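You operate a simulated robot arm through the tools that you are given. There is no shell and no other tool.

You are at the controls of a simulated robot arm. One attempt, no reset.

## Task
Make the vent light stay open by itself, then latch it shut.
Fine: tighten the red friction knob before you open it; let go for two seconds to prove it. Where these are worked on the way, their far stop is far enough and under half their travel is too little: vent light.

The check looks at the end state, three seconds after you hand in, the way a careful person would. Anything else that was tipped, shoved, dropped, spilled or broken makes it a failure.

## Robot
A 7-joint arm with a two-finger parallel gripper, fixed in place. Base frame: the origin is on the floor under the middle of its stand, x ahead of it, y to its left, z up. Readings come in m, degrees, newtons and seconds.
It reaches about 1.058 m from its shoulder. Its first joint turns from -166.0 to 166.0 degrees. Payload 4.4 kg.
The tool frame sits at the grasp point between the pads (the TCP): z along the fingers, y along the line on which they close. The tips reach 0.023 m beyond it. Largest opening 0.094 m; finger width 0.038, thickness 0.01; the body of the gripper, 0.054 by 0.096 m, starts 0.039 m behind the TCP.
Orientation is that of the tool frame in the base frame, as a unit quaternion [w, x, y, z]. With the fingers straight down and closing along the base's y, the tool's x points along the base's -x, its y along +y and its z along -z.

## Interface
- The arm moves only by the tool apply_moves. Its argument "steps" is a list of rows, each an object of numbers (a shift or turn left out is 0, a gripper value left out holds the last): "claw": the opening, from 0 (shut) to 1 (fully open); "dx", "dy", "dz": the shift along the tool's x, y, z in cm; "rx", "ry", "rz": the turn, a rotation vector about the tool's x, y, z in degrees. In form: [{"claw": .., "dx": .., "dy": .., "dz": .., "rx": .., "ry": .., "rz": ..}, ...]. A call has 1 to 20 rows; each row shifts and turns the commanded pose from where the row before left it, along the tool's axes as they then stand. A row lasts 0.2 s, in which the tool goes at most 0.05 m and 8.6 degrees; a call with a longer step from one row to the next is refused whole, and so is a gripper value outside its range. A pose out of reach is approached as far as the arm can. The call stops where the force on the tool passes 60 N (or 10 N more than at its start, if that is more) or the arm is blocked; 0.2 s more then pass. The fingers move at their own pace (about 0.108 m/s each) and stop on an object; they squeeze with about 36 N. The grip force told is the motor's: it shows also when the fingers shut on nothing. Time passes only in rows, and 0.2 s behind the last, so rows that do not move let the fingers close. The reply holds the time, the measured pose of the TCP, the force on the tool along the base axes, the opening and the grip force, in the units named above and with some noise, with the torque about the TCP (base axes, N m) and any sound that the robot's microphone picked up.
- Cameras (640 x 400 px; columns grow to the right, rows downward): "scene" is fixed at [0.041, -0.4998, 1.4237]; the picture's right is [0.74, -0.67, 0.00], its down [-0.16, -0.18, -0.97] and it looks along [0.65, 0.72, -0.24] (base axes); focal length 327 px, centre (320, 200). "wrist" rides on the gripper at [0.086, 0.016, -0.075] in the tool frame; the picture's right is [-0.18, 0.98, 0.00], its down [-0.58, -0.11, -0.81] and it looks along [-0.79, -0.15, 0.59] (tool axes); focal length 243 px, centre (320, 200). There is no depth. A picture from a camera that has moved, and an enlarged one, comes with that camera's place and axes in the base frame and with its lens. The place of the scene camera against the robot may be out by one fixed shift of up to 0.012 m in any direction.
- camera(camera): a new picture of that camera. It takes no simulated time.
- close_up(camera, box): a new picture of the part [left, top, right, bottom] of that camera's present view, enlarged. It takes no simulated time.
- sign_off(): hands the job in; it is judged then, once.

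Places have to be worked out from the pictures, the camera data and where the tool is seen. Open the gripper and draw the arm clear of the work before you hand the job in, unless the task says otherwise.

The tools are called after "Emit:" as name(argument=value, ...) on one line, values as JSON. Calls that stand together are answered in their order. apply_moves: Moves the arm, as the interface text tells. Its arguments: {"type":"object","properties":{"steps":{"type":"array","items":{"type":"object","properties":{"claw":{"type":"number"},"dx":{"type":"number"},"dy":{"type":"number"},"dz":{"type":"number"},"rx":{"type":"number"},"ry":{"type":"number"},"rz":{"type":"number"}}}}},"required":["steps"]} The other tools are called the same way: camera (camera) takes a picture; close_up (camera, box) takes an enlarged picture of a part of a camera's view; sign_off () hands the job in.

At the start:

```text
t: 0.0
eef_pos: [0.6184, 0.1193, 1.2754]
orientation: [0.0, 0.0, 1.0, 0.001]
contact_force: [0.2, 0.8, 0.9]
moment: [-0.02, 0.0, -0.03]
finger_gap: 0.0938
finger_force: 0.0
```

scene: 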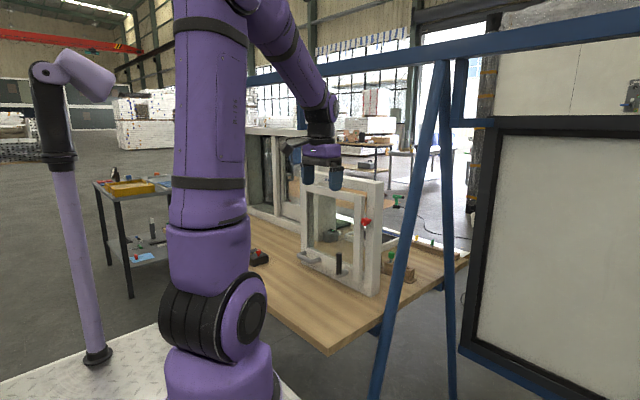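
wrist: 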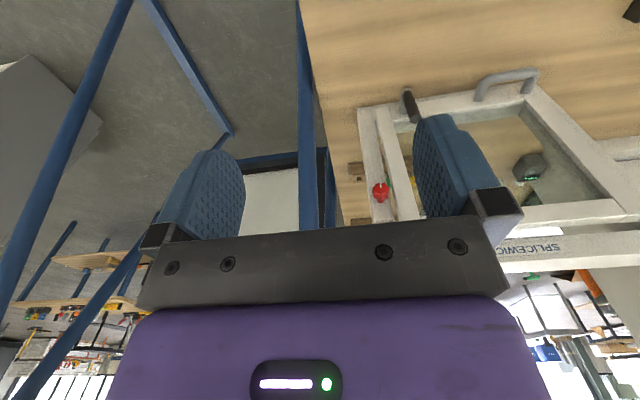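

I'll begin by looking closely at the window, the red knob, the handle and the latch from both cameras.

Emit:
close_up(camera="scene", box=[240, 120, 480, 340])

Emit:
close_up(camera="scene", box=[290, 160, 400, 300])

Emit:
close_up(camera="wrist", box=[330, 40, 640, 260])

```text
1.82 times, centred on (360, 230) of scene
camera zoom: at [0.041, -0.4998, 1.4237], right [0.74, -0.67, 0.0], down [-0.16, -0.18, -0.97], along [0.65, 0.72, -0.24], focal length 594 px, centre (247, 146)
```

zoom: 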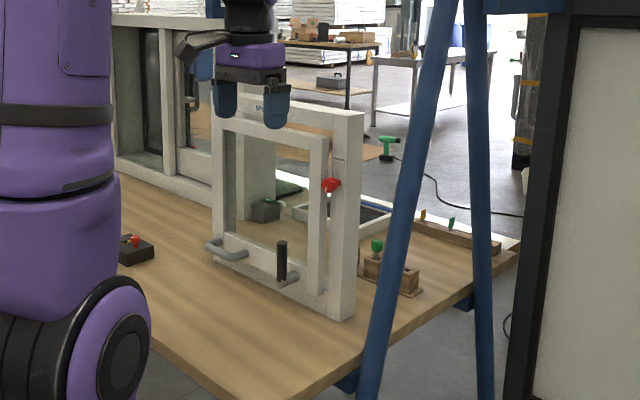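

```text
2.86 times, centred on (345, 230) of scene
camera zoom: at [0.041, -0.4998, 1.4237], right [0.74, -0.67, 0.0], down [-0.16, -0.18, -0.97], along [0.65, 0.72, -0.24], focal length 933 px, centre (249, 114)
```

zoom: 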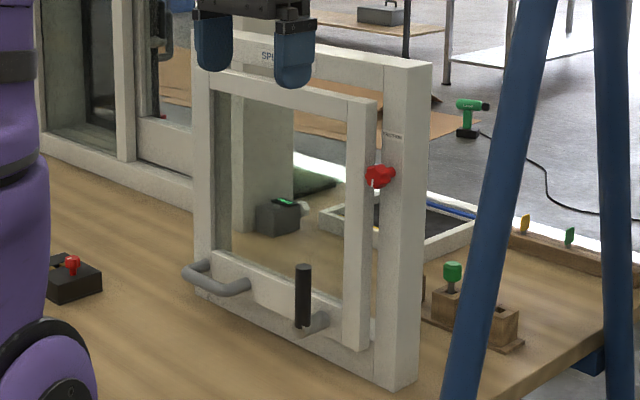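

```text
1.82 times, centred on (485, 150) of wrist
camera zoom: at [0.5327, 0.1342, 1.3489], right [0.18, 0.98, 0.0], down [0.58, -0.11, 0.81], along [0.79, -0.15, -0.59], focal length 441 px, centre (20, 291)
```

zoom: 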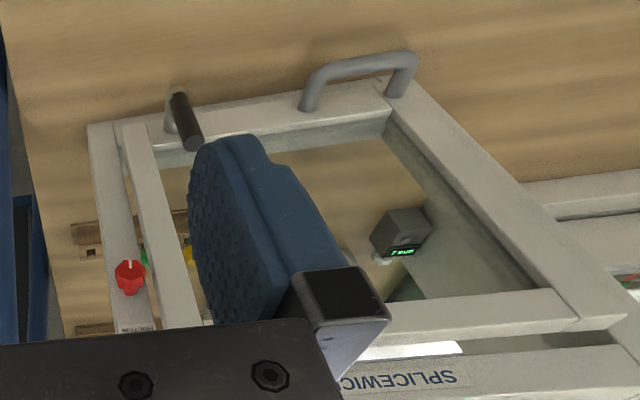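

The knob seems to be near [0.855, 0.17, 1.10] on the right stile, with the handle lower left and a black lever lower middle. I'll zoom in harder to see markings.

Emit:
close_up(camera="wrist", box=[360, 160, 410, 230])

Emit:
close_up(camera="scene", box=[350, 200, 390, 240])

Emit:
close_up(camera="scene", box=[290, 235, 390, 300])

Emit:
close_up(camera="wrist", box=[380, 60, 560, 140])

```text
5.71 times, centred on (385, 195) of wrist
camera zoom: at [0.5327, 0.1342, 1.3489], right [0.18, 0.98, 0.0], down [0.58, -0.11, 0.81], along [0.79, -0.15, -0.59], focal length 1386 px, centre (-51, 229)
```

zoom: 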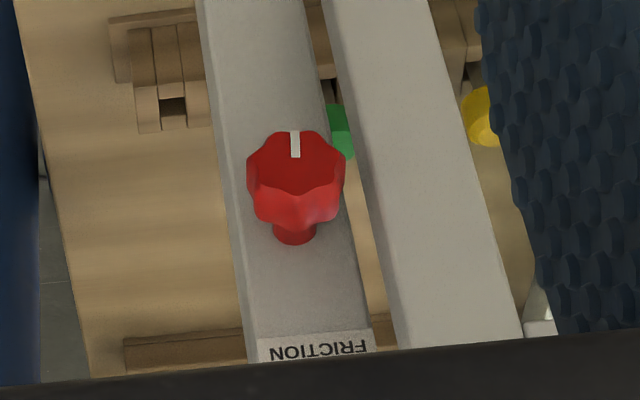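

```text
10.00 times, centred on (370, 220) of scene
camera zoom: at [0.041, -0.4998, 1.4237], right [0.74, -0.67, 0.0], down [-0.16, -0.18, -0.97], along [0.65, 0.72, -0.24], focal length 3266 px, centre (-180, 0)
```

zoom: 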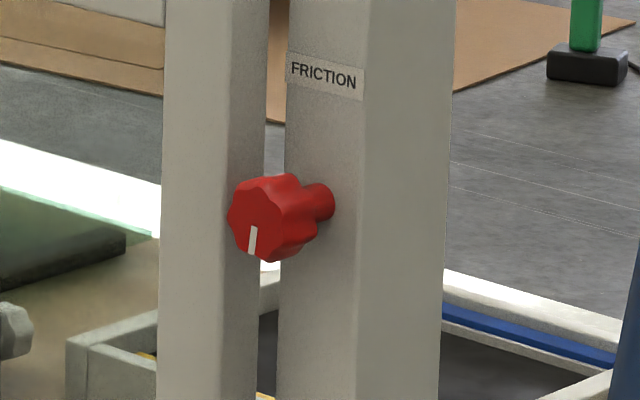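

```text
6.15 times, centred on (340, 268) of scene
camera zoom: at [0.041, -0.4998, 1.4237], right [0.74, -0.67, 0.0], down [-0.16, -0.18, -0.97], along [0.65, 0.72, -0.24], focal length 2010 px, centre (197, -215)
```

zoom: 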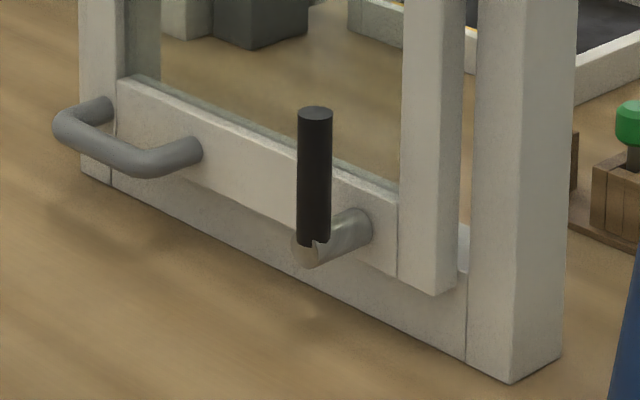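

```text
3.56 times, centred on (470, 100) of wrist
camera zoom: at [0.5327, 0.1342, 1.3489], right [0.18, 0.98, 0.0], down [0.58, -0.11, 0.81], along [0.79, -0.15, -0.59], focal length 863 px, centre (-213, 556)
```

zoom: 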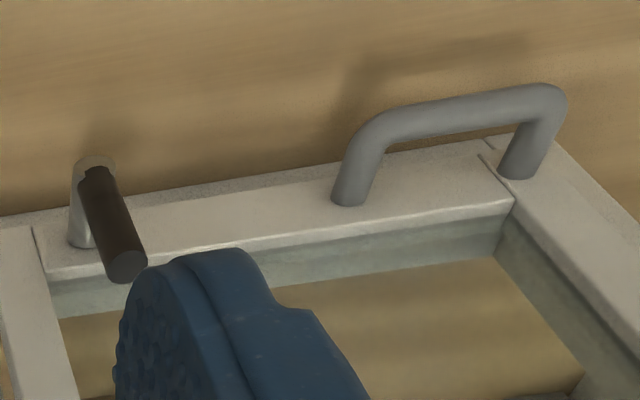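

Frame and sash are facing the robot (−x), with a turn lever on a spindle and a bail handle on the sash's bottom rail. I'll pull back, go lower, and tilt the gripper so the wrist camera looks at the window head-on.

Emit:
apply_moves(steps=[{"dx": 2, "dz": 2}, {"dx": 2, "dz": 4}, {"dx": 2, "dz": 4}, {"dx": 2, "dz": 4}, {"dx": 1, "dz": 4}, {"ry": -8}, {"ry": -8}, {"ry": -8}, {"ry": -8}, {"ry": -8}])

Emit:
camera(camera="wrist")

Emit:
camera(camera="scene")

```text
t: 2.2
eef_pos: [0.5696, 0.1582, 1.1138]
orientation: [0.342, 0.0, 0.94, 0.0]
contact_force: [0.4, -0.3, -0.2]
moment: [0.02, -0.01, 0.03]
finger_gap: 0.0939
finger_force: 0.0
out of reach, approached as far as the arm can: row 8, 9, 10
```

```text
taken
camera wrist: at [0.4567, 0.1727, 1.1147], right [0.14, 0.98, 0.12], down [-0.07, -0.11, 0.99], along [0.99, -0.15, 0.06], focal length 243 px, centre (320, 200)
```

wrist: 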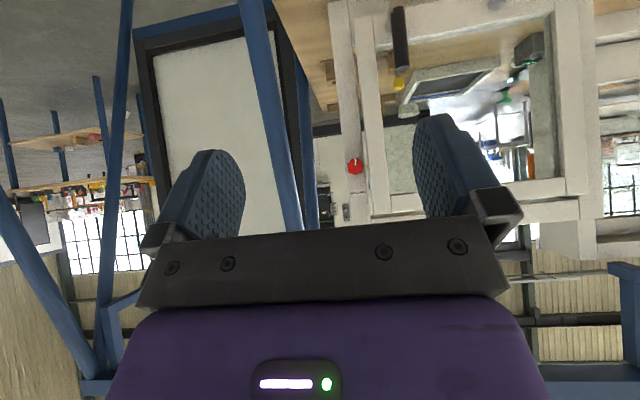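

```text
taken
```

scene: 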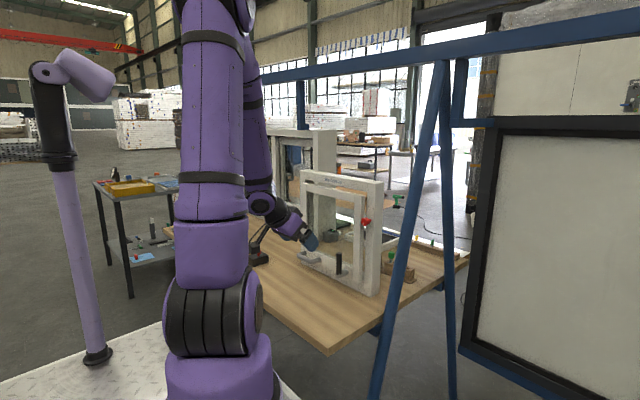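

The knob triangulates to about [0.878, 0.175, 1.09]. I'll zoom in on this head-on view for detail.

Emit:
close_up(camera="wrist", box=[310, 0, 640, 230])

Emit:
close_up(camera="wrist", box=[320, 130, 390, 200])

Emit:
close_up(camera="scene", box=[240, 150, 400, 300])

```text
1.74 times, centred on (475, 115) of wrist
camera zoom: at [0.4567, 0.1727, 1.1147], right [0.14, 0.98, 0.12], down [-0.07, -0.11, 0.99], along [0.99, -0.15, 0.06], focal length 422 px, centre (50, 348)
```

zoom: 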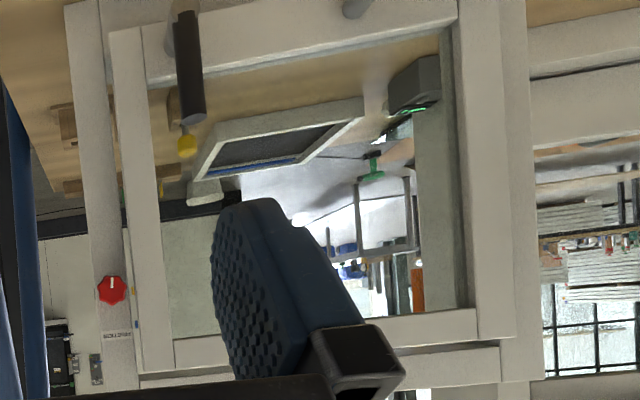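

```text
5.71 times, centred on (355, 165) of wrist
camera zoom: at [0.4567, 0.1727, 1.1147], right [0.14, 0.98, 0.12], down [-0.07, -0.11, 0.99], along [0.99, -0.15, 0.06], focal length 1386 px, centre (120, 400)
```

zoom: 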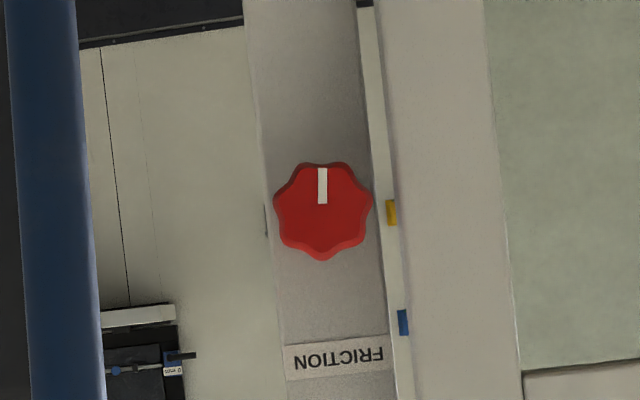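

```text
2.67 times, centred on (320, 225) of scene
camera zoom: at [0.041, -0.4998, 1.4237], right [0.74, -0.67, 0.0], down [-0.16, -0.18, -0.97], along [0.65, 0.72, -0.24], focal length 871 px, centre (320, 133)
```

zoom: 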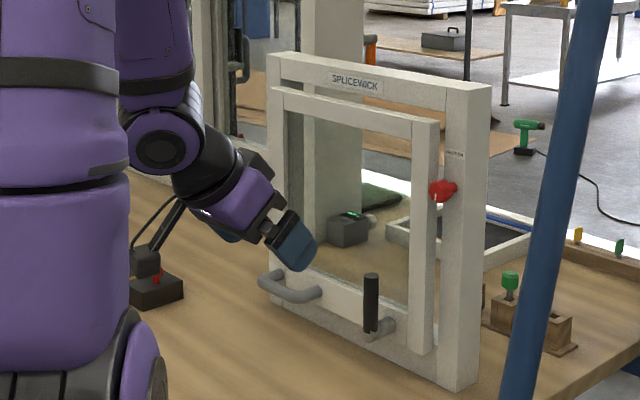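

Face centre of the knob is about [0.863, 0.176, 1.092], diameter ~28 mm, pointer straight down. The lever tip is near [0.832, 0.256, 0.961], and its spindle is at z≈0.865. I'll move forward a little and bring the fingers level, pointing at +x.

Emit:
apply_moves(steps=[{"dx": -3.06, "dz": 2.57}, {"dx": -3.06, "dz": 2.57}, {"dx": -3.06, "dz": 2.57}, {"dx": -3.06, "dz": 2.57}, {"ry": -8.3}, {"ry": -8.3}, {"ry": -8.3}, {"ry": -8.3}, {"ry": -8.3}, {"ry": -8.5}, {}])

Emit:
camera(camera="wrist")

Emit:
camera(camera="scene")

```text
t: 4.6
eef_pos: [0.7295, 0.1591, 1.1144]
orientation: [0.708, 0.0, 0.707, 0.0]
contact_force: [0.1, -0.4, 0.3]
moment: [-0.01, -0.01, 0.01]
finger_gap: 0.0939
finger_force: 0.0
```

```text
taken
camera wrist: at [0.6564, 0.1722, 1.0274], right [0.0, 0.98, 0.18], down [-0.81, -0.11, 0.58], along [0.59, -0.15, 0.79], focal length 243 px, centre (320, 200)
```

wrist: 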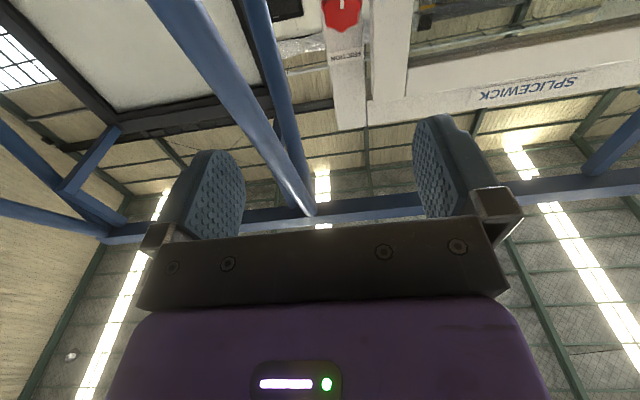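

```text
taken
```

scene: 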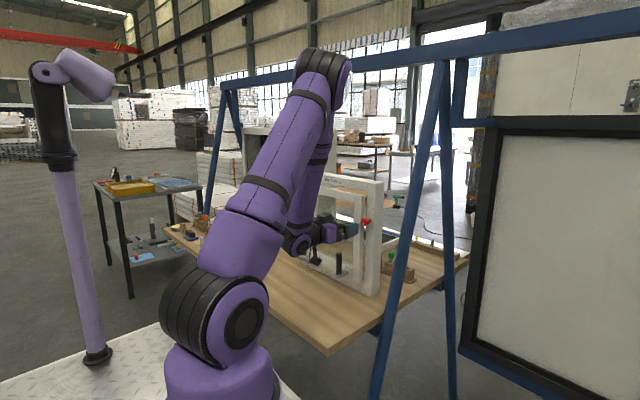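

The tool is level now. I'll check the window's top region for depth of the sash relative to the frame.

Emit:
close_up(camera="wrist", box=[280, 0, 640, 150])

Emit:
close_up(camera="scene", box=[280, 160, 400, 300])

```text
1.78 times, centred on (460, 75) of wrist
camera zoom: at [0.6564, 0.1722, 1.0274], right [0.0, 0.98, 0.18], down [-0.81, -0.11, 0.58], along [0.59, -0.15, 0.79], focal length 431 px, centre (71, 422)
```

zoom: 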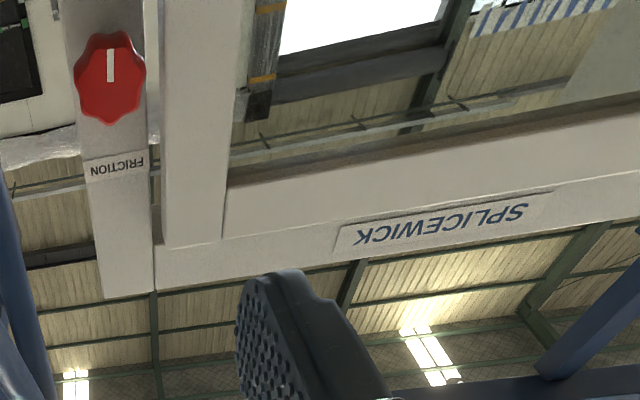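

```text
2.86 times, centred on (340, 230) of scene
camera zoom: at [0.041, -0.4998, 1.4237], right [0.74, -0.67, 0.0], down [-0.16, -0.18, -0.97], along [0.65, 0.72, -0.24], focal length 933 px, centre (263, 114)
```

zoom: 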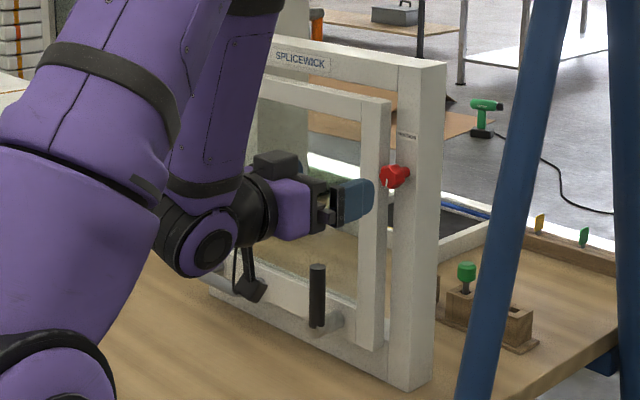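

The sash front (x≈0.879) stands ~18 mm proud of the frame front (x≈0.898), so finger tips must stay short of x≈0.876. I'll align on the knob axis and pre-rotate the wrist −85° to gain clockwise range.

Emit:
apply_moves(steps=[{"dx": 2.3, "dy": 1.7, "claw": 0.6}, {"rz": -8.5}, {"rz": -8.5}, {"rz": -8.5}, {"rz": -8.5}, {"rz": -8.5}, {"rz": -8.5}, {"rz": -8.5}, {"rz": -8.5}, {"rz": -8.5}, {"rz": -8.5}, {}])

Emit:
camera(camera="wrist")

Emit:
close_up(camera="scene", box=[280, 160, 400, 300])

```text
t: 7.2
eef_pos: [0.7297, 0.1734, 1.0919]
orientation: [0.52, -0.479, 0.521, -0.478]
contact_force: [0.9, 0.1, 0.4]
moment: [0.01, 0.0, -0.02]
finger_gap: 0.0563
finger_force: 0.1
```

```text
taken
camera wrist: at [0.6565, 0.0884, 1.0673], right [0.0, 0.27, -0.96], down [-0.81, 0.57, 0.16], along [0.59, 0.78, 0.22], focal length 243 px, centre (320, 200)
```

wrist: 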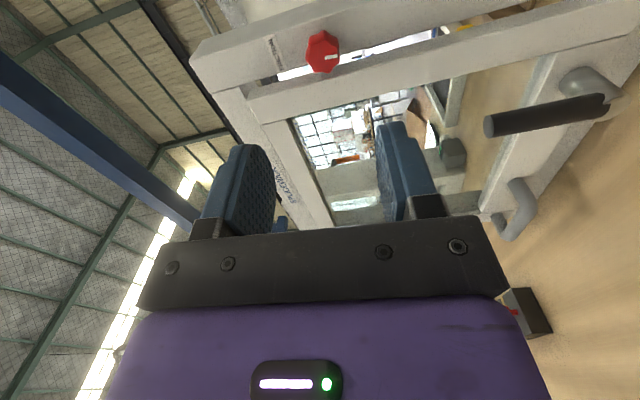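

```text
2.86 times, centred on (340, 230) of scene
camera zoom: at [0.041, -0.4998, 1.4237], right [0.74, -0.67, 0.0], down [-0.16, -0.18, -0.97], along [0.65, 0.72, -0.24], focal length 933 px, centre (263, 114)
```

zoom: 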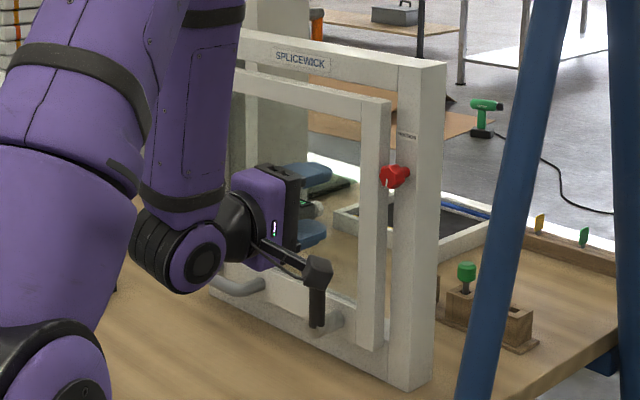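

Another view consistent with the knob at y≈0.173–0.176, z≈1.09. I'll zoom for precise centring before moving in.

Emit:
close_up(camera="wrist", box=[280, 20, 370, 90])

Emit:
close_up(camera="wrist", box=[460, 40, 640, 250])

```text
5.71 times, centred on (325, 55) of wrist
camera zoom: at [0.6565, 0.0884, 1.0673], right [0.0, 0.27, -0.96], down [-0.81, 0.57, 0.16], along [0.59, 0.78, 0.22], focal length 1386 px, centre (291, 1029)
```

zoom: 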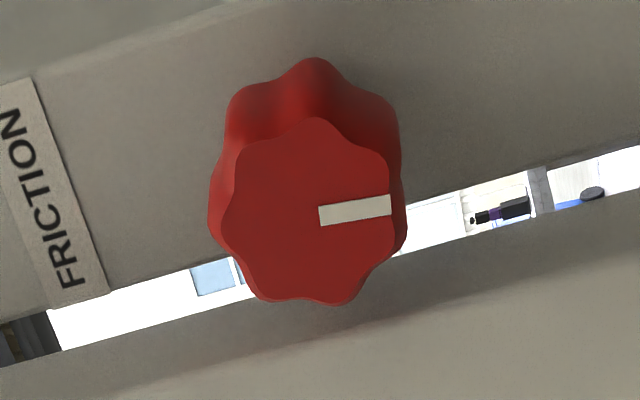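

```text
1.90 times, centred on (550, 145) of wrist
camera zoom: at [0.6565, 0.0884, 1.0673], right [0.0, 0.27, -0.96], down [-0.81, 0.57, 0.16], along [0.59, 0.78, 0.22], focal length 462 px, centre (-118, 305)
```

zoom: 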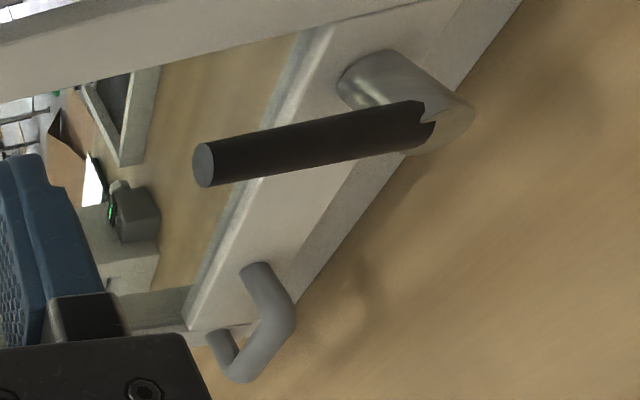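

Refined knob face centre is [0.865, 0.176, 1.0905]. Next I'll advance so the tips overlap the knob by about 10 mm (TCP x≈0.851) and close on it.

Emit:
apply_moves(steps=[{"dx": -0.26, "dy": 0.14, "dz": 3}, {"dz": 3}, {"dz": 3}, {"dz": 1.5}, {"dz": 1.0}, {"dz": 0.6}, {}, {"claw": 0.0}, {}, {}, {}])

Emit:
camera(camera="wrist")

Emit:
close_up(camera="scene", box=[320, 190, 400, 250])

```text
t: 9.6
eef_pos: [0.8521, 0.1766, 1.0893]
orientation: [0.521, -0.478, 0.521, -0.477]
contact_force: [2.2, -0.2, 2.1]
moment: [0.01, 0.21, 0.07]
finger_gap: 0.0288
finger_force: 45.5
```

```text
taken
camera wrist: at [0.7779, 0.0918, 1.0655], right [0.0, 0.27, -0.96], down [-0.81, 0.57, 0.16], along [0.59, 0.78, 0.22], focal length 243 px, centre (320, 200)
```

wrist: 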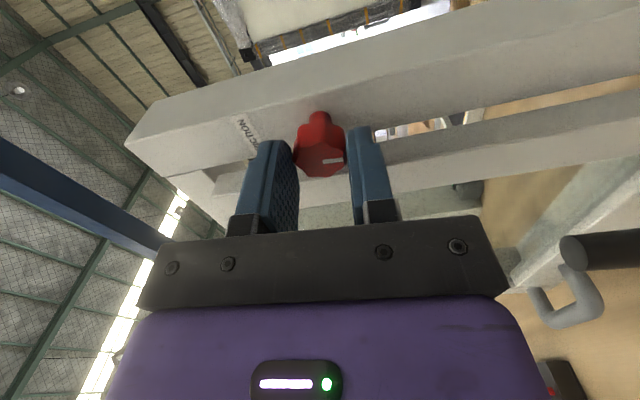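

```text
6.67 times, centred on (360, 220) of scene
camera zoom: at [0.041, -0.4998, 1.4237], right [0.74, -0.67, 0.0], down [-0.16, -0.18, -0.97], along [0.65, 0.72, -0.24], focal length 2177 px, centre (53, 67)
```

zoom: 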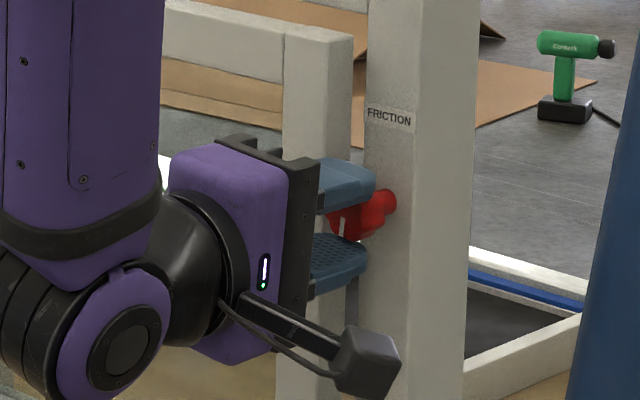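

The knob is gripped (gap 28.8 mm). I'll turn clockwise slowly and watch the torque about x.

Emit:
apply_moves(steps=[{"rz": 4}, {"rz": 4}, {"rz": 4}, {"rz": 4}, {"rz": 4}])

Emit:
camera(camera="wrist")

```text
t: 10.8
eef_pos: [0.8519, 0.1771, 1.0901]
orientation: [0.597, -0.379, 0.597, -0.379]
contact_force: [16.3, 6.2, 6.1]
moment: [-0.05, -0.02, 0.47]
finger_gap: 0.0286
finger_force: 44.9
```

```text
taken
camera wrist: at [0.7779, 0.105, 1.0378], right [0.0, 0.58, -0.81], down [-0.81, 0.48, 0.34], along [0.59, 0.66, 0.47], focal length 243 px, centre (320, 200)
```

wrist: 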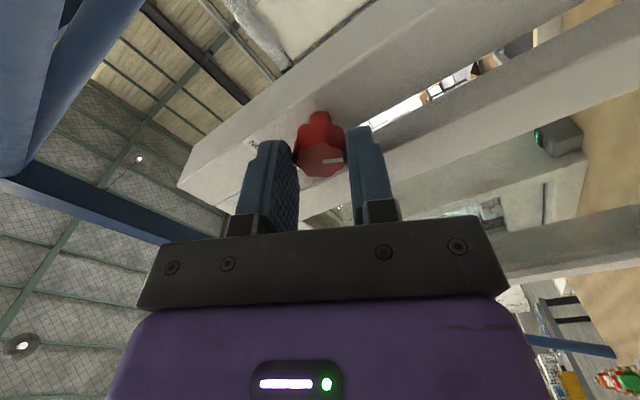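

The knob turns with the fingers and the torque is low, though the tool feels a 16 N pull into +x. I'll keep turning with slight forward compliance and check whether the force eases.

Emit:
apply_moves(steps=[{"rz": 4, "dz": 0.1}, {"rz": 4}, {"rz": 4}, {"rz": 4}, {"rz": 4}])

```text
t: 12.0
eef_pos: [0.8527, 0.1768, 1.0906]
orientation: [0.653, -0.272, 0.653, -0.27]
contact_force: [-1.4, 5.3, 3.4]
moment: [0.01, -0.01, -0.3]
finger_gap: 0.0286
finger_force: 45.6
```

The force eased to near zero after 1 mm forward. I'll continue clockwise.

Emit:
apply_moves(steps=[{"rz": 5}, {"rz": 5}, {"rz": 5}, {"rz": 5}, {"rz": 5}, {"rz": 5}, {"rz": 5}, {"rz": 5}])

Emit:
camera(camera="wrist")

```text
t: 13.8
eef_pos: [0.8518, 0.1768, 1.0891]
orientation: [0.706, -0.031, 0.707, -0.031]
contact_force: [-9.2, 7.4, -9.2]
moment: [-0.01, 0.51, 0.11]
finger_gap: 0.0289
finger_force: 45.1
```

```text
taken
camera wrist: at [0.7778, 0.1853, 1.0016], right [0.0, 1.0, 0.1], down [-0.81, -0.06, 0.59], along [0.59, -0.08, 0.8], focal length 243 px, centre (320, 200)
```

wrist: 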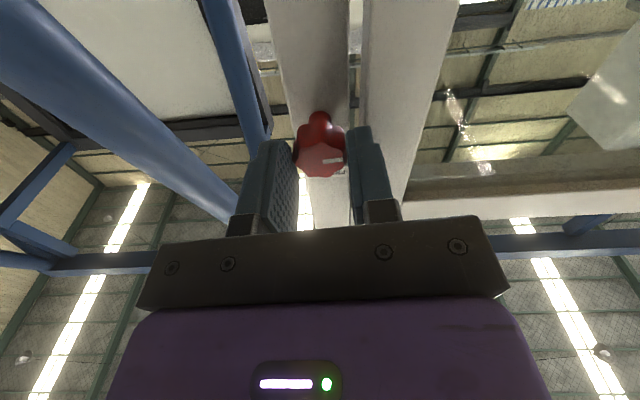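

80° turned and no stop yet; the pointer still moves with the fingers. I'll continue.

Emit:
apply_moves(steps=[{"rz": 5}, {"rz": 5}, {"rz": 5}, {"rz": 5}, {"rz": 5}, {"rz": 5}, {"rz": 5}, {"rz": 5}])

Emit:
camera(camera="wrist")

```text
t: 15.6
eef_pos: [0.8511, 0.176, 1.0909]
orientation: [0.674, 0.214, 0.674, 0.213]
contact_force: [-12.1, 10.5, -1.1]
moment: [-0.36, 0.44, -0.08]
finger_gap: 0.0287
finger_force: 44.7
```

```text
taken
camera wrist: at [0.7783, 0.239, 1.0286], right [0.0, 0.7, 0.72], down [-0.81, -0.42, 0.41], along [0.59, -0.58, 0.56], focal length 243 px, centre (320, 200)
```

wrist: 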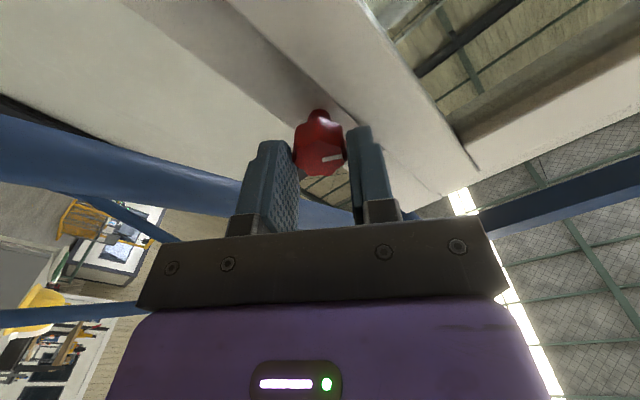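

The torque about x has risen to −0.36 N m, so it's tightening. I'll continue in smaller increments to find the stop.

Emit:
apply_moves(steps=[{"rz": 3}, {"rz": 3}, {"rz": 3}, {"rz": 3}])

Emit:
close_up(camera="wrist", box=[240, 90, 400, 190])

```text
t: 16.4
eef_pos: [0.8521, 0.1747, 1.0915]
orientation: [0.653, 0.268, 0.664, 0.247]
contact_force: [6.1, -11.1, -4.0]
moment: [-0.29, -0.38, 0.69]
finger_gap: 0.0287
finger_force: 45.0
out of reach, approached as far as the arm can: row 2, 3, 4
stopped in row 4: the force on the tool passed its limit at 73 N (the readings are from after the stop); the commanded pose is now the measured one
```

```text
4.00 times, centred on (320, 140) of wrist
camera zoom: at [0.7787, 0.2474, 1.0409], right [0.03, 0.6, 0.8], down [-0.81, -0.46, 0.37], along [0.59, -0.66, 0.47], focal length 970 px, centre (320, 440)
```

zoom: 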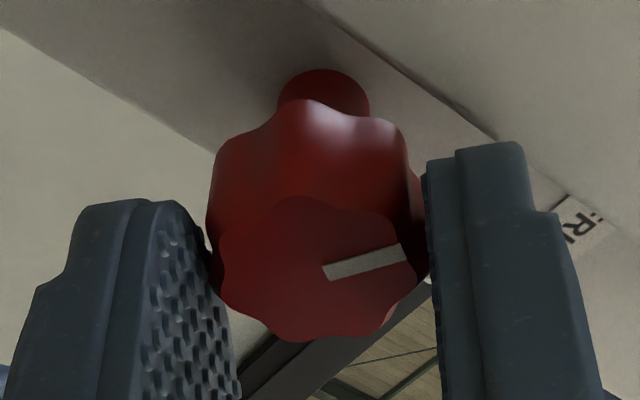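

The wrist ran out of range at about +38° (not the knob's stop): roughly 124° turned. I'll release, back off, and rotate back to re-grip.

Emit:
apply_moves(steps=[{"claw": 0.6}, {}, {}, {"dz": -2}, {"dz": -2.5}])

Emit:
camera(camera="wrist")

```text
t: 17.6
eef_pos: [0.8083, 0.1786, 1.0951]
orientation: [0.653, 0.266, 0.664, 0.249]
contact_force: [0.0, -0.8, 0.2]
moment: [0.02, 0.0, 0.0]
finger_gap: 0.0564
finger_force: 0.1
```

```text
taken
camera wrist: at [0.7335, 0.2505, 1.0427], right [0.03, 0.6, 0.8], down [-0.81, -0.46, 0.37], along [0.59, -0.66, 0.47], focal length 243 px, centre (320, 200)
```

wrist: 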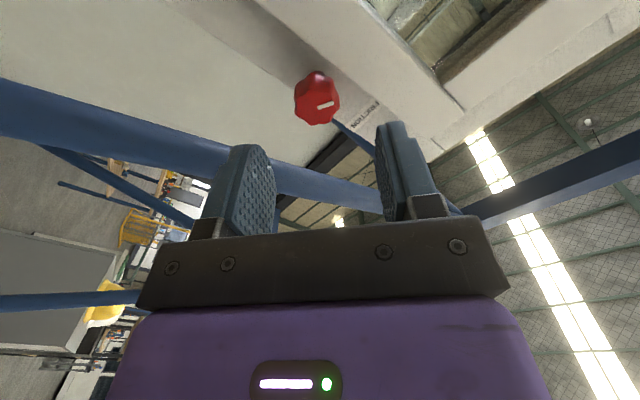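

Released cleanly. Now I'll unwind the wrist about 145° so that there's another long clockwise stroke available.

Emit:
apply_moves(steps=[{"dz": -1, "rz": -8.5}, {"rz": -8.5}, {"rz": -8.5}, {"rz": -8.5}, {"rz": -8.5}, {"rz": -8.5}, {"rz": -8.5}, {"rz": -8.5}, {"rz": -8.5}, {"rz": -8.5}, {"rz": -8.5}, {"rz": -8.5}, {"rz": -8.5}, {"rz": -8.5}, {"rz": -8.5}, {"rz": -8.5}, {"rz": -8.5}])

Emit:
camera(camera="wrist")

Emit:
camera(camera="scene")

```text
t: 21.2
eef_pos: [0.797, 0.1792, 1.0939]
orientation: [-0.436, 0.551, -0.456, 0.546]
contact_force: [-0.2, -1.4, -0.4]
moment: [0.0, 0.0, -0.02]
finger_gap: 0.0563
finger_force: 0.1
```

```text
taken
camera wrist: at [0.7213, 0.0914, 1.0972], right [-0.03, -0.02, -1.0], down [-0.8, 0.61, 0.01], along [0.6, 0.8, -0.03], focal length 243 px, centre (320, 200)
```

wrist: 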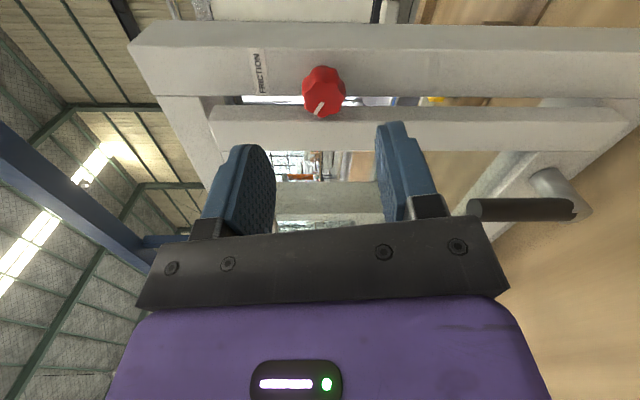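

```text
taken
```

scene: 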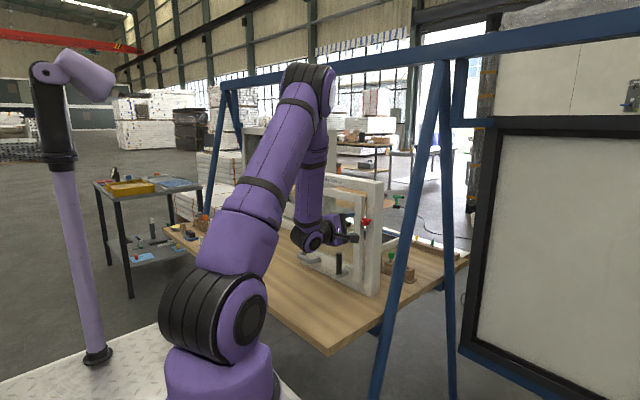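

Wrist is at about −102° with a small tilt (~1.7°) to correct. I'll straighten, re-centre on [0.852, 0.1765, 1.090], and re-grip the knob.

Emit:
apply_moves(steps=[{"rx": 1.5, "ry": -0.7}, {"dx": 0.2, "dy": 0.4}, {"dz": 2.0}, {"dz": 1.5}, {"dz": 1.0}, {"dz": 1.0}, {}, {"claw": 0.0}, {}, {}, {}])

```text
t: 23.6
eef_pos: [0.8502, 0.1761, 1.0903]
orientation: [-0.446, 0.549, -0.447, 0.548]
contact_force: [1.6, -1.9, -5.4]
moment: [-0.03, -0.06, 0.05]
finger_gap: 0.0287
finger_force: 45.1
```

Gripped again with good alignment. I'll continue clockwise and watch the torque.

Emit:
apply_moves(steps=[{"rz": 4}, {"rz": 4}, {"rz": 4}, {"rz": 4}, {"rz": 4}])

Emit:
camera(camera="wrist")

```text
t: 24.8
eef_pos: [0.8517, 0.1757, 1.0891]
orientation: [0.534, -0.464, 0.536, -0.461]
contact_force: [-9.6, -5.7, -18.5]
moment: [-0.61, 0.11, -0.07]
finger_gap: 0.0288
finger_force: 44.7
```

```text
taken
camera wrist: at [0.7773, 0.0921, 1.0609], right [0.0, 0.32, -0.95], down [-0.81, 0.56, 0.2], along [0.59, 0.76, 0.26], focal length 243 px, centre (320, 200)
```

wrist: 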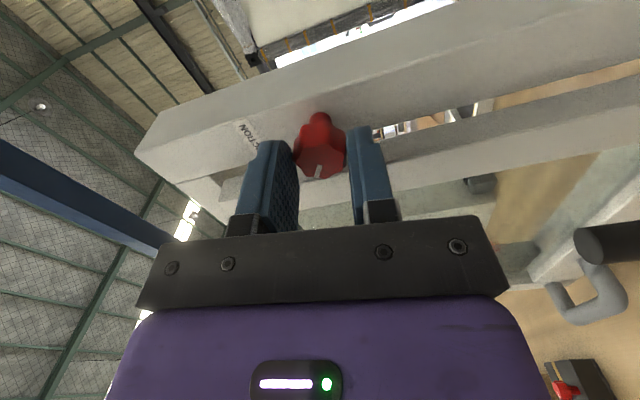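

Torque is up to −0.61 N m and the knob is still turning with the fingers. I'll continue in small steps.

Emit:
apply_moves(steps=[{"rz": 4}, {"rz": 4}, {"rz": 4}, {"rz": 4}])

Emit:
close_up(camera="wrist", box=[240, 90, 400, 190])

```text
t: 25.8
eef_pos: [0.8526, 0.1771, 1.0893]
orientation: [0.593, -0.384, 0.595, -0.383]
contact_force: [-1.4, -1.6, -22.8]
moment: [-0.88, 0.36, 0.22]
finger_gap: 0.0288
finger_force: 45.2
```

```text
4.00 times, centred on (320, 140) of wrist
camera zoom: at [0.7779, 0.1038, 1.0388], right [0.0, 0.57, -0.82], down [-0.81, 0.48, 0.34], along [0.59, 0.66, 0.46], focal length 970 px, centre (320, 440)
```

zoom: 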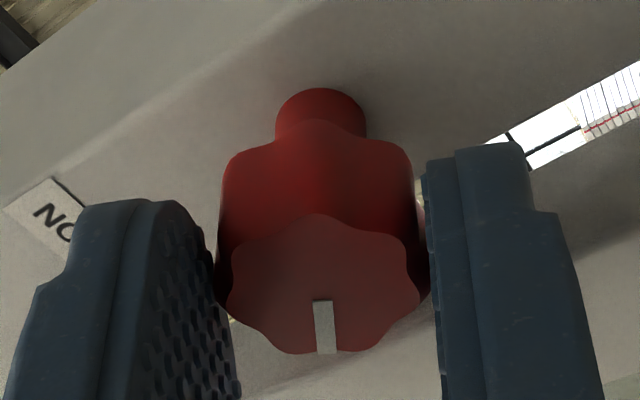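

The torque reached −0.88 N m, and the pointer may have shifted relative to the fingers. I'll check with a tiny further turn.

Emit:
apply_moves(steps=[{"rz": 3}, {"rz": 3}])

Emit:
close_up(camera="wrist", box=[240, 90, 400, 190])

```text
t: 26.4
eef_pos: [0.8515, 0.178, 1.0907]
orientation: [0.613, -0.353, 0.613, -0.352]
contact_force: [-2.8, 1.8, -18.9]
moment: [-0.58, 0.21, 0.14]
finger_gap: 0.0286
finger_force: 45.0
```

```text
4.00 times, centred on (320, 140) of wrist
camera zoom: at [0.778, 0.1099, 1.0316], right [0.0, 0.66, -0.76], down [-0.81, 0.45, 0.39], along [0.59, 0.61, 0.53], focal length 970 px, centre (320, 440)
```

zoom: 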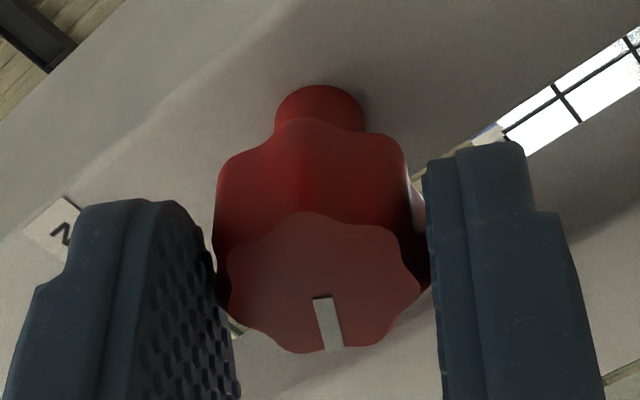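

The pointer stayed put in the world (about 121° clockwise from straight down) while the fingers slipped under 0.9 N m, so the knob is at its tight stop. I'll release it and back off.

Emit:
apply_moves(steps=[{"claw": 0.6}, {}, {}, {"dz": -2}, {"dz": -3}, {"dz": -4}, {"dz": -3, "rz": -6}, {"rz": -8}, {"rz": -8}, {"rz": -8}, {}])

Emit:
camera(camera="wrist")

Emit:
close_up(camera="scene", box=[280, 160, 400, 300])

```text
t: 28.8
eef_pos: [0.7312, 0.1764, 1.09]
orientation: [0.501, -0.499, 0.502, -0.499]
contact_force: [0.1, 0.4, 0.9]
moment: [0.01, -0.01, 0.01]
finger_gap: 0.0564
finger_force: 0.0
```

```text
taken
camera wrist: at [0.6579, 0.0891, 1.0734], right [0.0, 0.19, -0.98], down [-0.81, 0.58, 0.11], along [0.59, 0.79, 0.15], focal length 243 px, centre (320, 200)
```

wrist: 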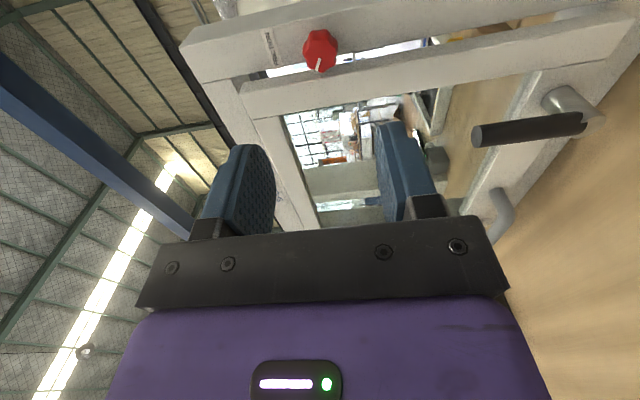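

```text
2.86 times, centred on (340, 230) of scene
camera zoom: at [0.041, -0.4998, 1.4237], right [0.74, -0.67, 0.0], down [-0.16, -0.18, -0.97], along [0.65, 0.72, -0.24], focal length 933 px, centre (263, 114)
```

zoom: 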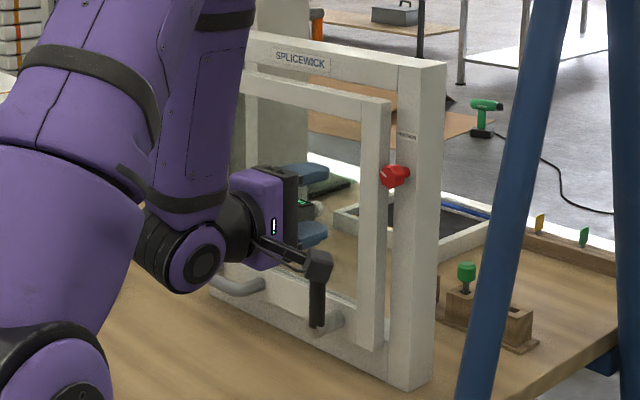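

Good: the tool is square, closing vertically. Next I'll slide left over to the handle, pitching the fingers ~35° down so that the wrist stays well above the table.

Emit:
apply_moves(steps=[{"dx": -4, "dz": -1}, {"dx": -4}, {"dx": -4}, {"dx": -4}, {"dx": -4}, {"dx": -4}, {"dx": -4}, {"rx": -7}, {"rx": -7}, {"rx": -7}, {"rx": -7}, {"rx": -7}, {}])

Emit:
camera(camera="wrist")

Emit:
camera(camera="scene")

```text
t: 31.6
eef_pos: [0.722, 0.4573, 1.0938]
orientation: [0.327, -0.627, 0.628, -0.324]
contact_force: [0.2, 0.0, 0.4]
moment: [0.01, 0.02, 0.0]
finger_gap: 0.0565
finger_force: 0.0
```

```text
taken
camera wrist: at [0.6517, 0.3691, 1.1215], right [-0.57, 0.19, -0.8], down [-0.6, 0.58, 0.56], along [0.57, 0.79, -0.22], focal length 243 px, centre (320, 200)
```

wrist: 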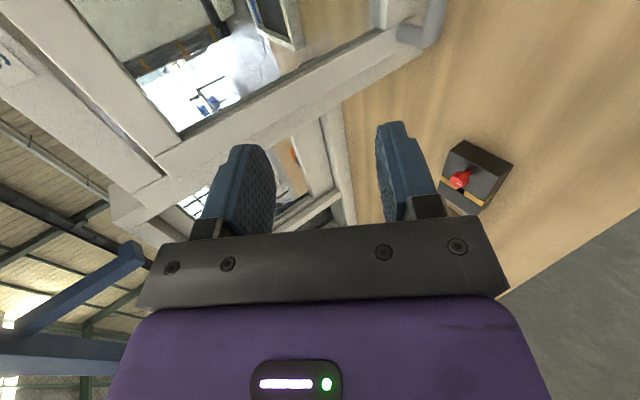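

```text
taken
```

scene: 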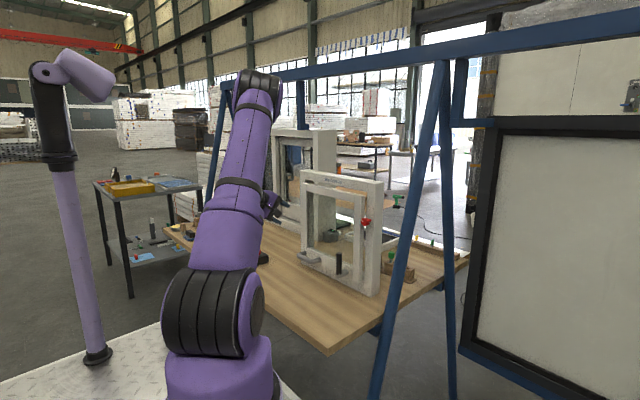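

The handle's left bend is at about [0.833, 0.50, 0.866], so the bar centre is near [0.836, 0.457, 0.867]. I'll descend to a pre-grasp 7 cm short of it and look.

Emit:
apply_moves(steps=[{"dy": 2.4, "dz": 2.9, "claw": 0.5}, {"dy": 2.4, "dz": 2.9}, {"dy": 2.4, "dz": 2.9}, {"dy": 2.4, "dz": 2.9}, {"dy": 2.4, "dz": 2.9}, {}])

Emit:
camera(camera="wrist")

Emit:
camera(camera="scene")

```text
t: 33.0
eef_pos: [0.7707, 0.4564, 0.9088]
orientation: [0.329, -0.627, 0.628, -0.324]
contact_force: [-0.9, 0.4, 0.3]
moment: [0.01, 0.0, 0.0]
finger_gap: 0.0471
finger_force: 0.0
```

```text
taken
camera wrist: at [0.7009, 0.3694, 0.9368], right [-0.56, 0.19, -0.8], down [-0.6, 0.58, 0.56], along [0.57, 0.79, -0.21], focal length 243 px, centre (320, 200)
```

wrist: 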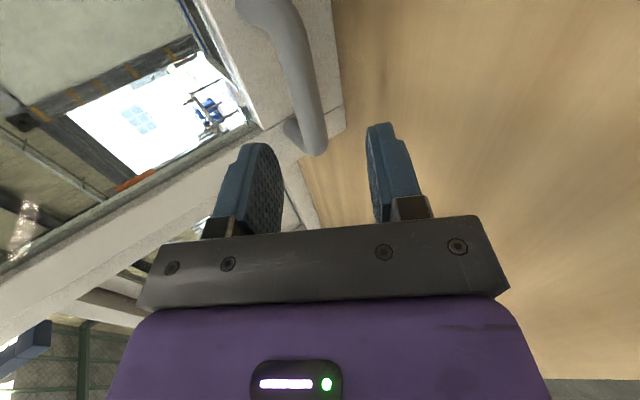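

```text
taken
```

scene: 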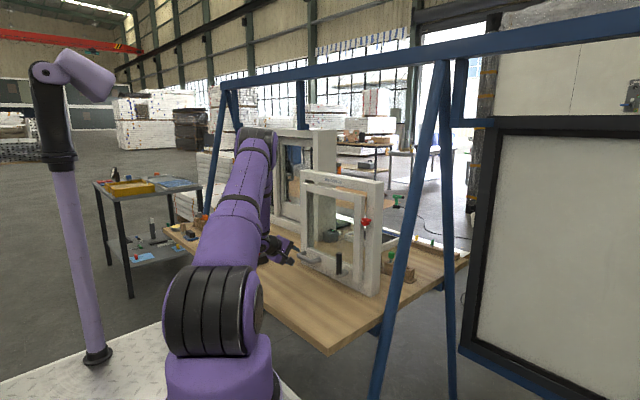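

The bar sits ~1 cm toward the upper finger relative to the tool midline. I'll shift for that, then advance most of the way and check again.

Emit:
apply_moves(steps=[{"dy": -1.0}, {"dz": 2}, {"dz": 1.5}, {"dz": 1.0}, {}])

Emit:
camera(camera="wrist")

Emit:
close_up(camera="scene", box=[240, 200, 360, 300])

```text
t: 34.2
eef_pos: [0.8136, 0.4571, 0.8926]
orientation: [0.328, -0.626, 0.629, -0.324]
contact_force: [-1.0, 0.1, 0.3]
moment: [0.01, -0.01, -0.01]
finger_gap: 0.047
finger_force: 0.0
```

```text
taken
camera wrist: at [0.7434, 0.3693, 0.9205], right [-0.57, 0.19, -0.8], down [-0.6, 0.58, 0.56], along [0.57, 0.79, -0.21], focal length 243 px, centre (320, 200)
```

wrist: 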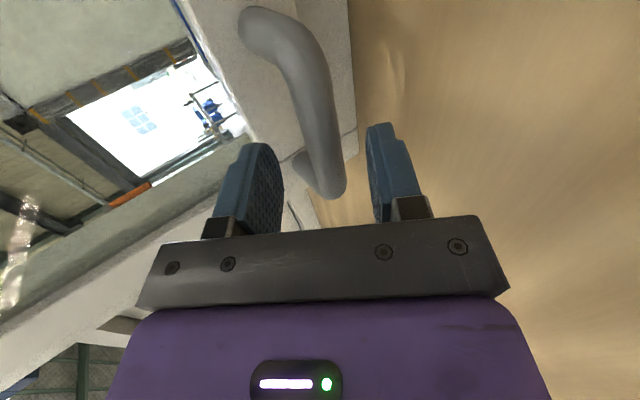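

```text
4.00 times, centred on (300, 250) of scene
camera zoom: at [0.041, -0.4998, 1.4237], right [0.74, -0.67, 0.0], down [-0.16, -0.18, -0.97], along [0.65, 0.72, -0.24], focal length 1306 px, centre (400, 0)
```

zoom: 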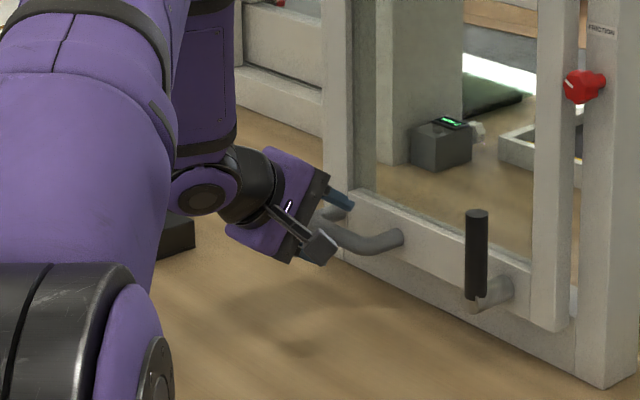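

The bar is now centred between the fingers and ~2.5–3.5 cm ahead of the TCP. I'll advance 2 cm more and close on it.

Emit:
apply_moves(steps=[{"dz": 1.0}, {"dz": 1.0}, {}, {"claw": 0.0}, {}, {}, {}])

Emit:
camera(camera="wrist")

```text
t: 35.8
eef_pos: [0.8284, 0.4572, 0.8806]
orientation: [0.325, -0.628, 0.629, -0.323]
contact_force: [-11.0, -3.3, -18.4]
moment: [1.34, 0.13, -0.92]
finger_gap: 0.0186
finger_force: 45.5
```

```text
taken
camera wrist: at [0.7591, 0.3698, 0.9081], right [-0.57, 0.19, -0.8], down [-0.6, 0.58, 0.56], along [0.57, 0.79, -0.22], focal length 243 px, centre (320, 200)
```

wrist: 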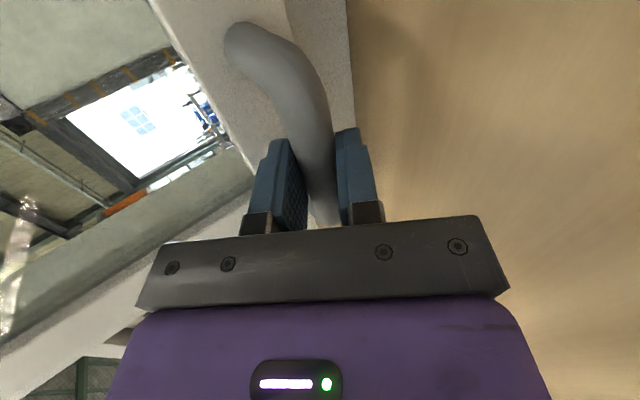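

Bar gripped (18.6 mm). I'll relieve the ~2 mm sideways misfit, then pull 3 mm to test if the sash is free.

Emit:
apply_moves(steps=[{"dy": 0.15}, {"dz": -0.25, "dy": 0.17}, {}])

```text
t: 36.6
eef_pos: [0.826, 0.4574, 0.8802]
orientation: [0.328, -0.626, 0.629, -0.324]
contact_force: [2.0, 2.2, -18.7]
moment: [0.84, 0.26, -1.04]
finger_gap: 0.0187
finger_force: 45.2
```

Only a slight x resistance so far, with the tool pulled down ~19 N. I'll pull another 5 mm while lowering 1.5 mm.

Emit:
apply_moves(steps=[{"dz": -0.12, "dy": 0.27}, {"dz": -0.2, "dy": 0.14}, {}])

```text
t: 37.4
eef_pos: [0.8233, 0.4566, 0.8812]
orientation: [0.329, -0.626, 0.628, -0.326]
contact_force: [17.7, 6.4, -1.3]
moment: [0.63, -0.12, -0.37]
finger_gap: 0.0187
finger_force: 45.0
```

The pull is at 18 N and the sash has moved a few mm. I'll pull another 6 mm and see if it moves or stiffens.

Emit:
apply_moves(steps=[{"dz": -0.25, "dy": 0.17}, {"dz": -0.25, "dy": 0.17}, {}])

Emit:
close_up(camera="scene", box=[280, 160, 400, 300])

```text
t: 38.4
eef_pos: [0.8197, 0.4563, 0.8823]
orientation: [0.33, -0.624, 0.628, -0.328]
contact_force: [20.7, 7.0, -13.1]
moment: [0.77, 0.0, 0.72]
finger_gap: 0.0184
finger_force: 44.8
stopped in row 3: the force on the tool passed its limit at 61 N (the readings are from after the stop); the commanded pose is now the measured one
```

```text
2.86 times, centred on (340, 230) of scene
camera zoom: at [0.041, -0.4998, 1.4237], right [0.74, -0.67, 0.0], down [-0.16, -0.18, -0.97], along [0.65, 0.72, -0.24], focal length 933 px, centre (263, 114)
```

zoom: 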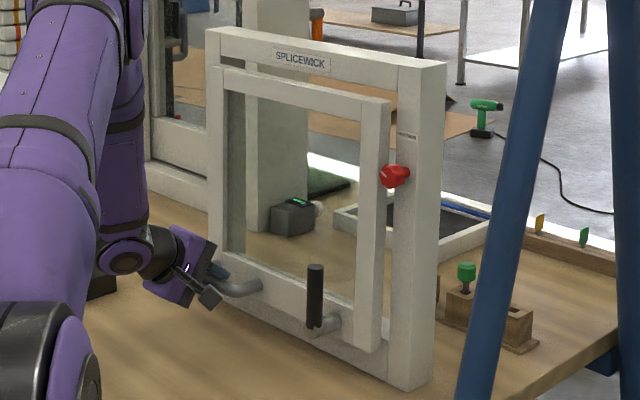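

The pull hit 61 N with no visible sash motion, so the lever is probably latched as it stands (vertical). I'll relieve the pull, release the handle, and back off to inspect the lever.

Emit:
apply_moves(steps=[{"dz": 0.25, "dy": -0.17}, {"claw": 0.5}, {}, {}, {"dz": -2}, {"dz": -3}, {"dz": -3}, {}])

Emit:
camera(camera="wrist")

Emit:
close_up(camera="scene", box=[290, 235, 390, 300])

```text
t: 40.2
eef_pos: [0.7553, 0.4552, 0.9296]
orientation: [0.331, -0.623, 0.628, -0.328]
contact_force: [-0.5, -0.1, 0.2]
moment: [-0.04, -0.01, 0.02]
finger_gap: 0.0471
finger_force: 0.1
```

```text
taken
camera wrist: at [0.6853, 0.3682, 0.9567], right [-0.56, 0.19, -0.81], down [-0.6, 0.58, 0.55], along [0.57, 0.79, -0.21], focal length 243 px, centre (320, 200)
```

wrist: 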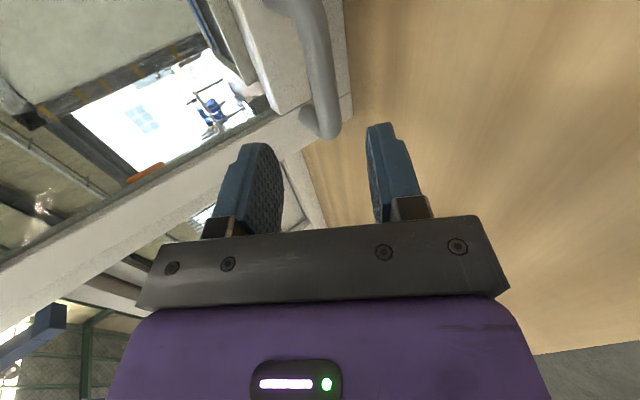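

```text
6.15 times, centred on (340, 268) of scene
camera zoom: at [0.041, -0.4998, 1.4237], right [0.74, -0.67, 0.0], down [-0.16, -0.18, -0.97], along [0.65, 0.72, -0.24], focal length 2010 px, centre (197, -215)
```

zoom: 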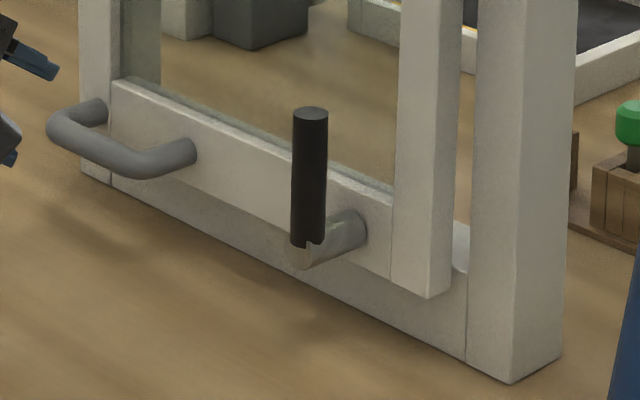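

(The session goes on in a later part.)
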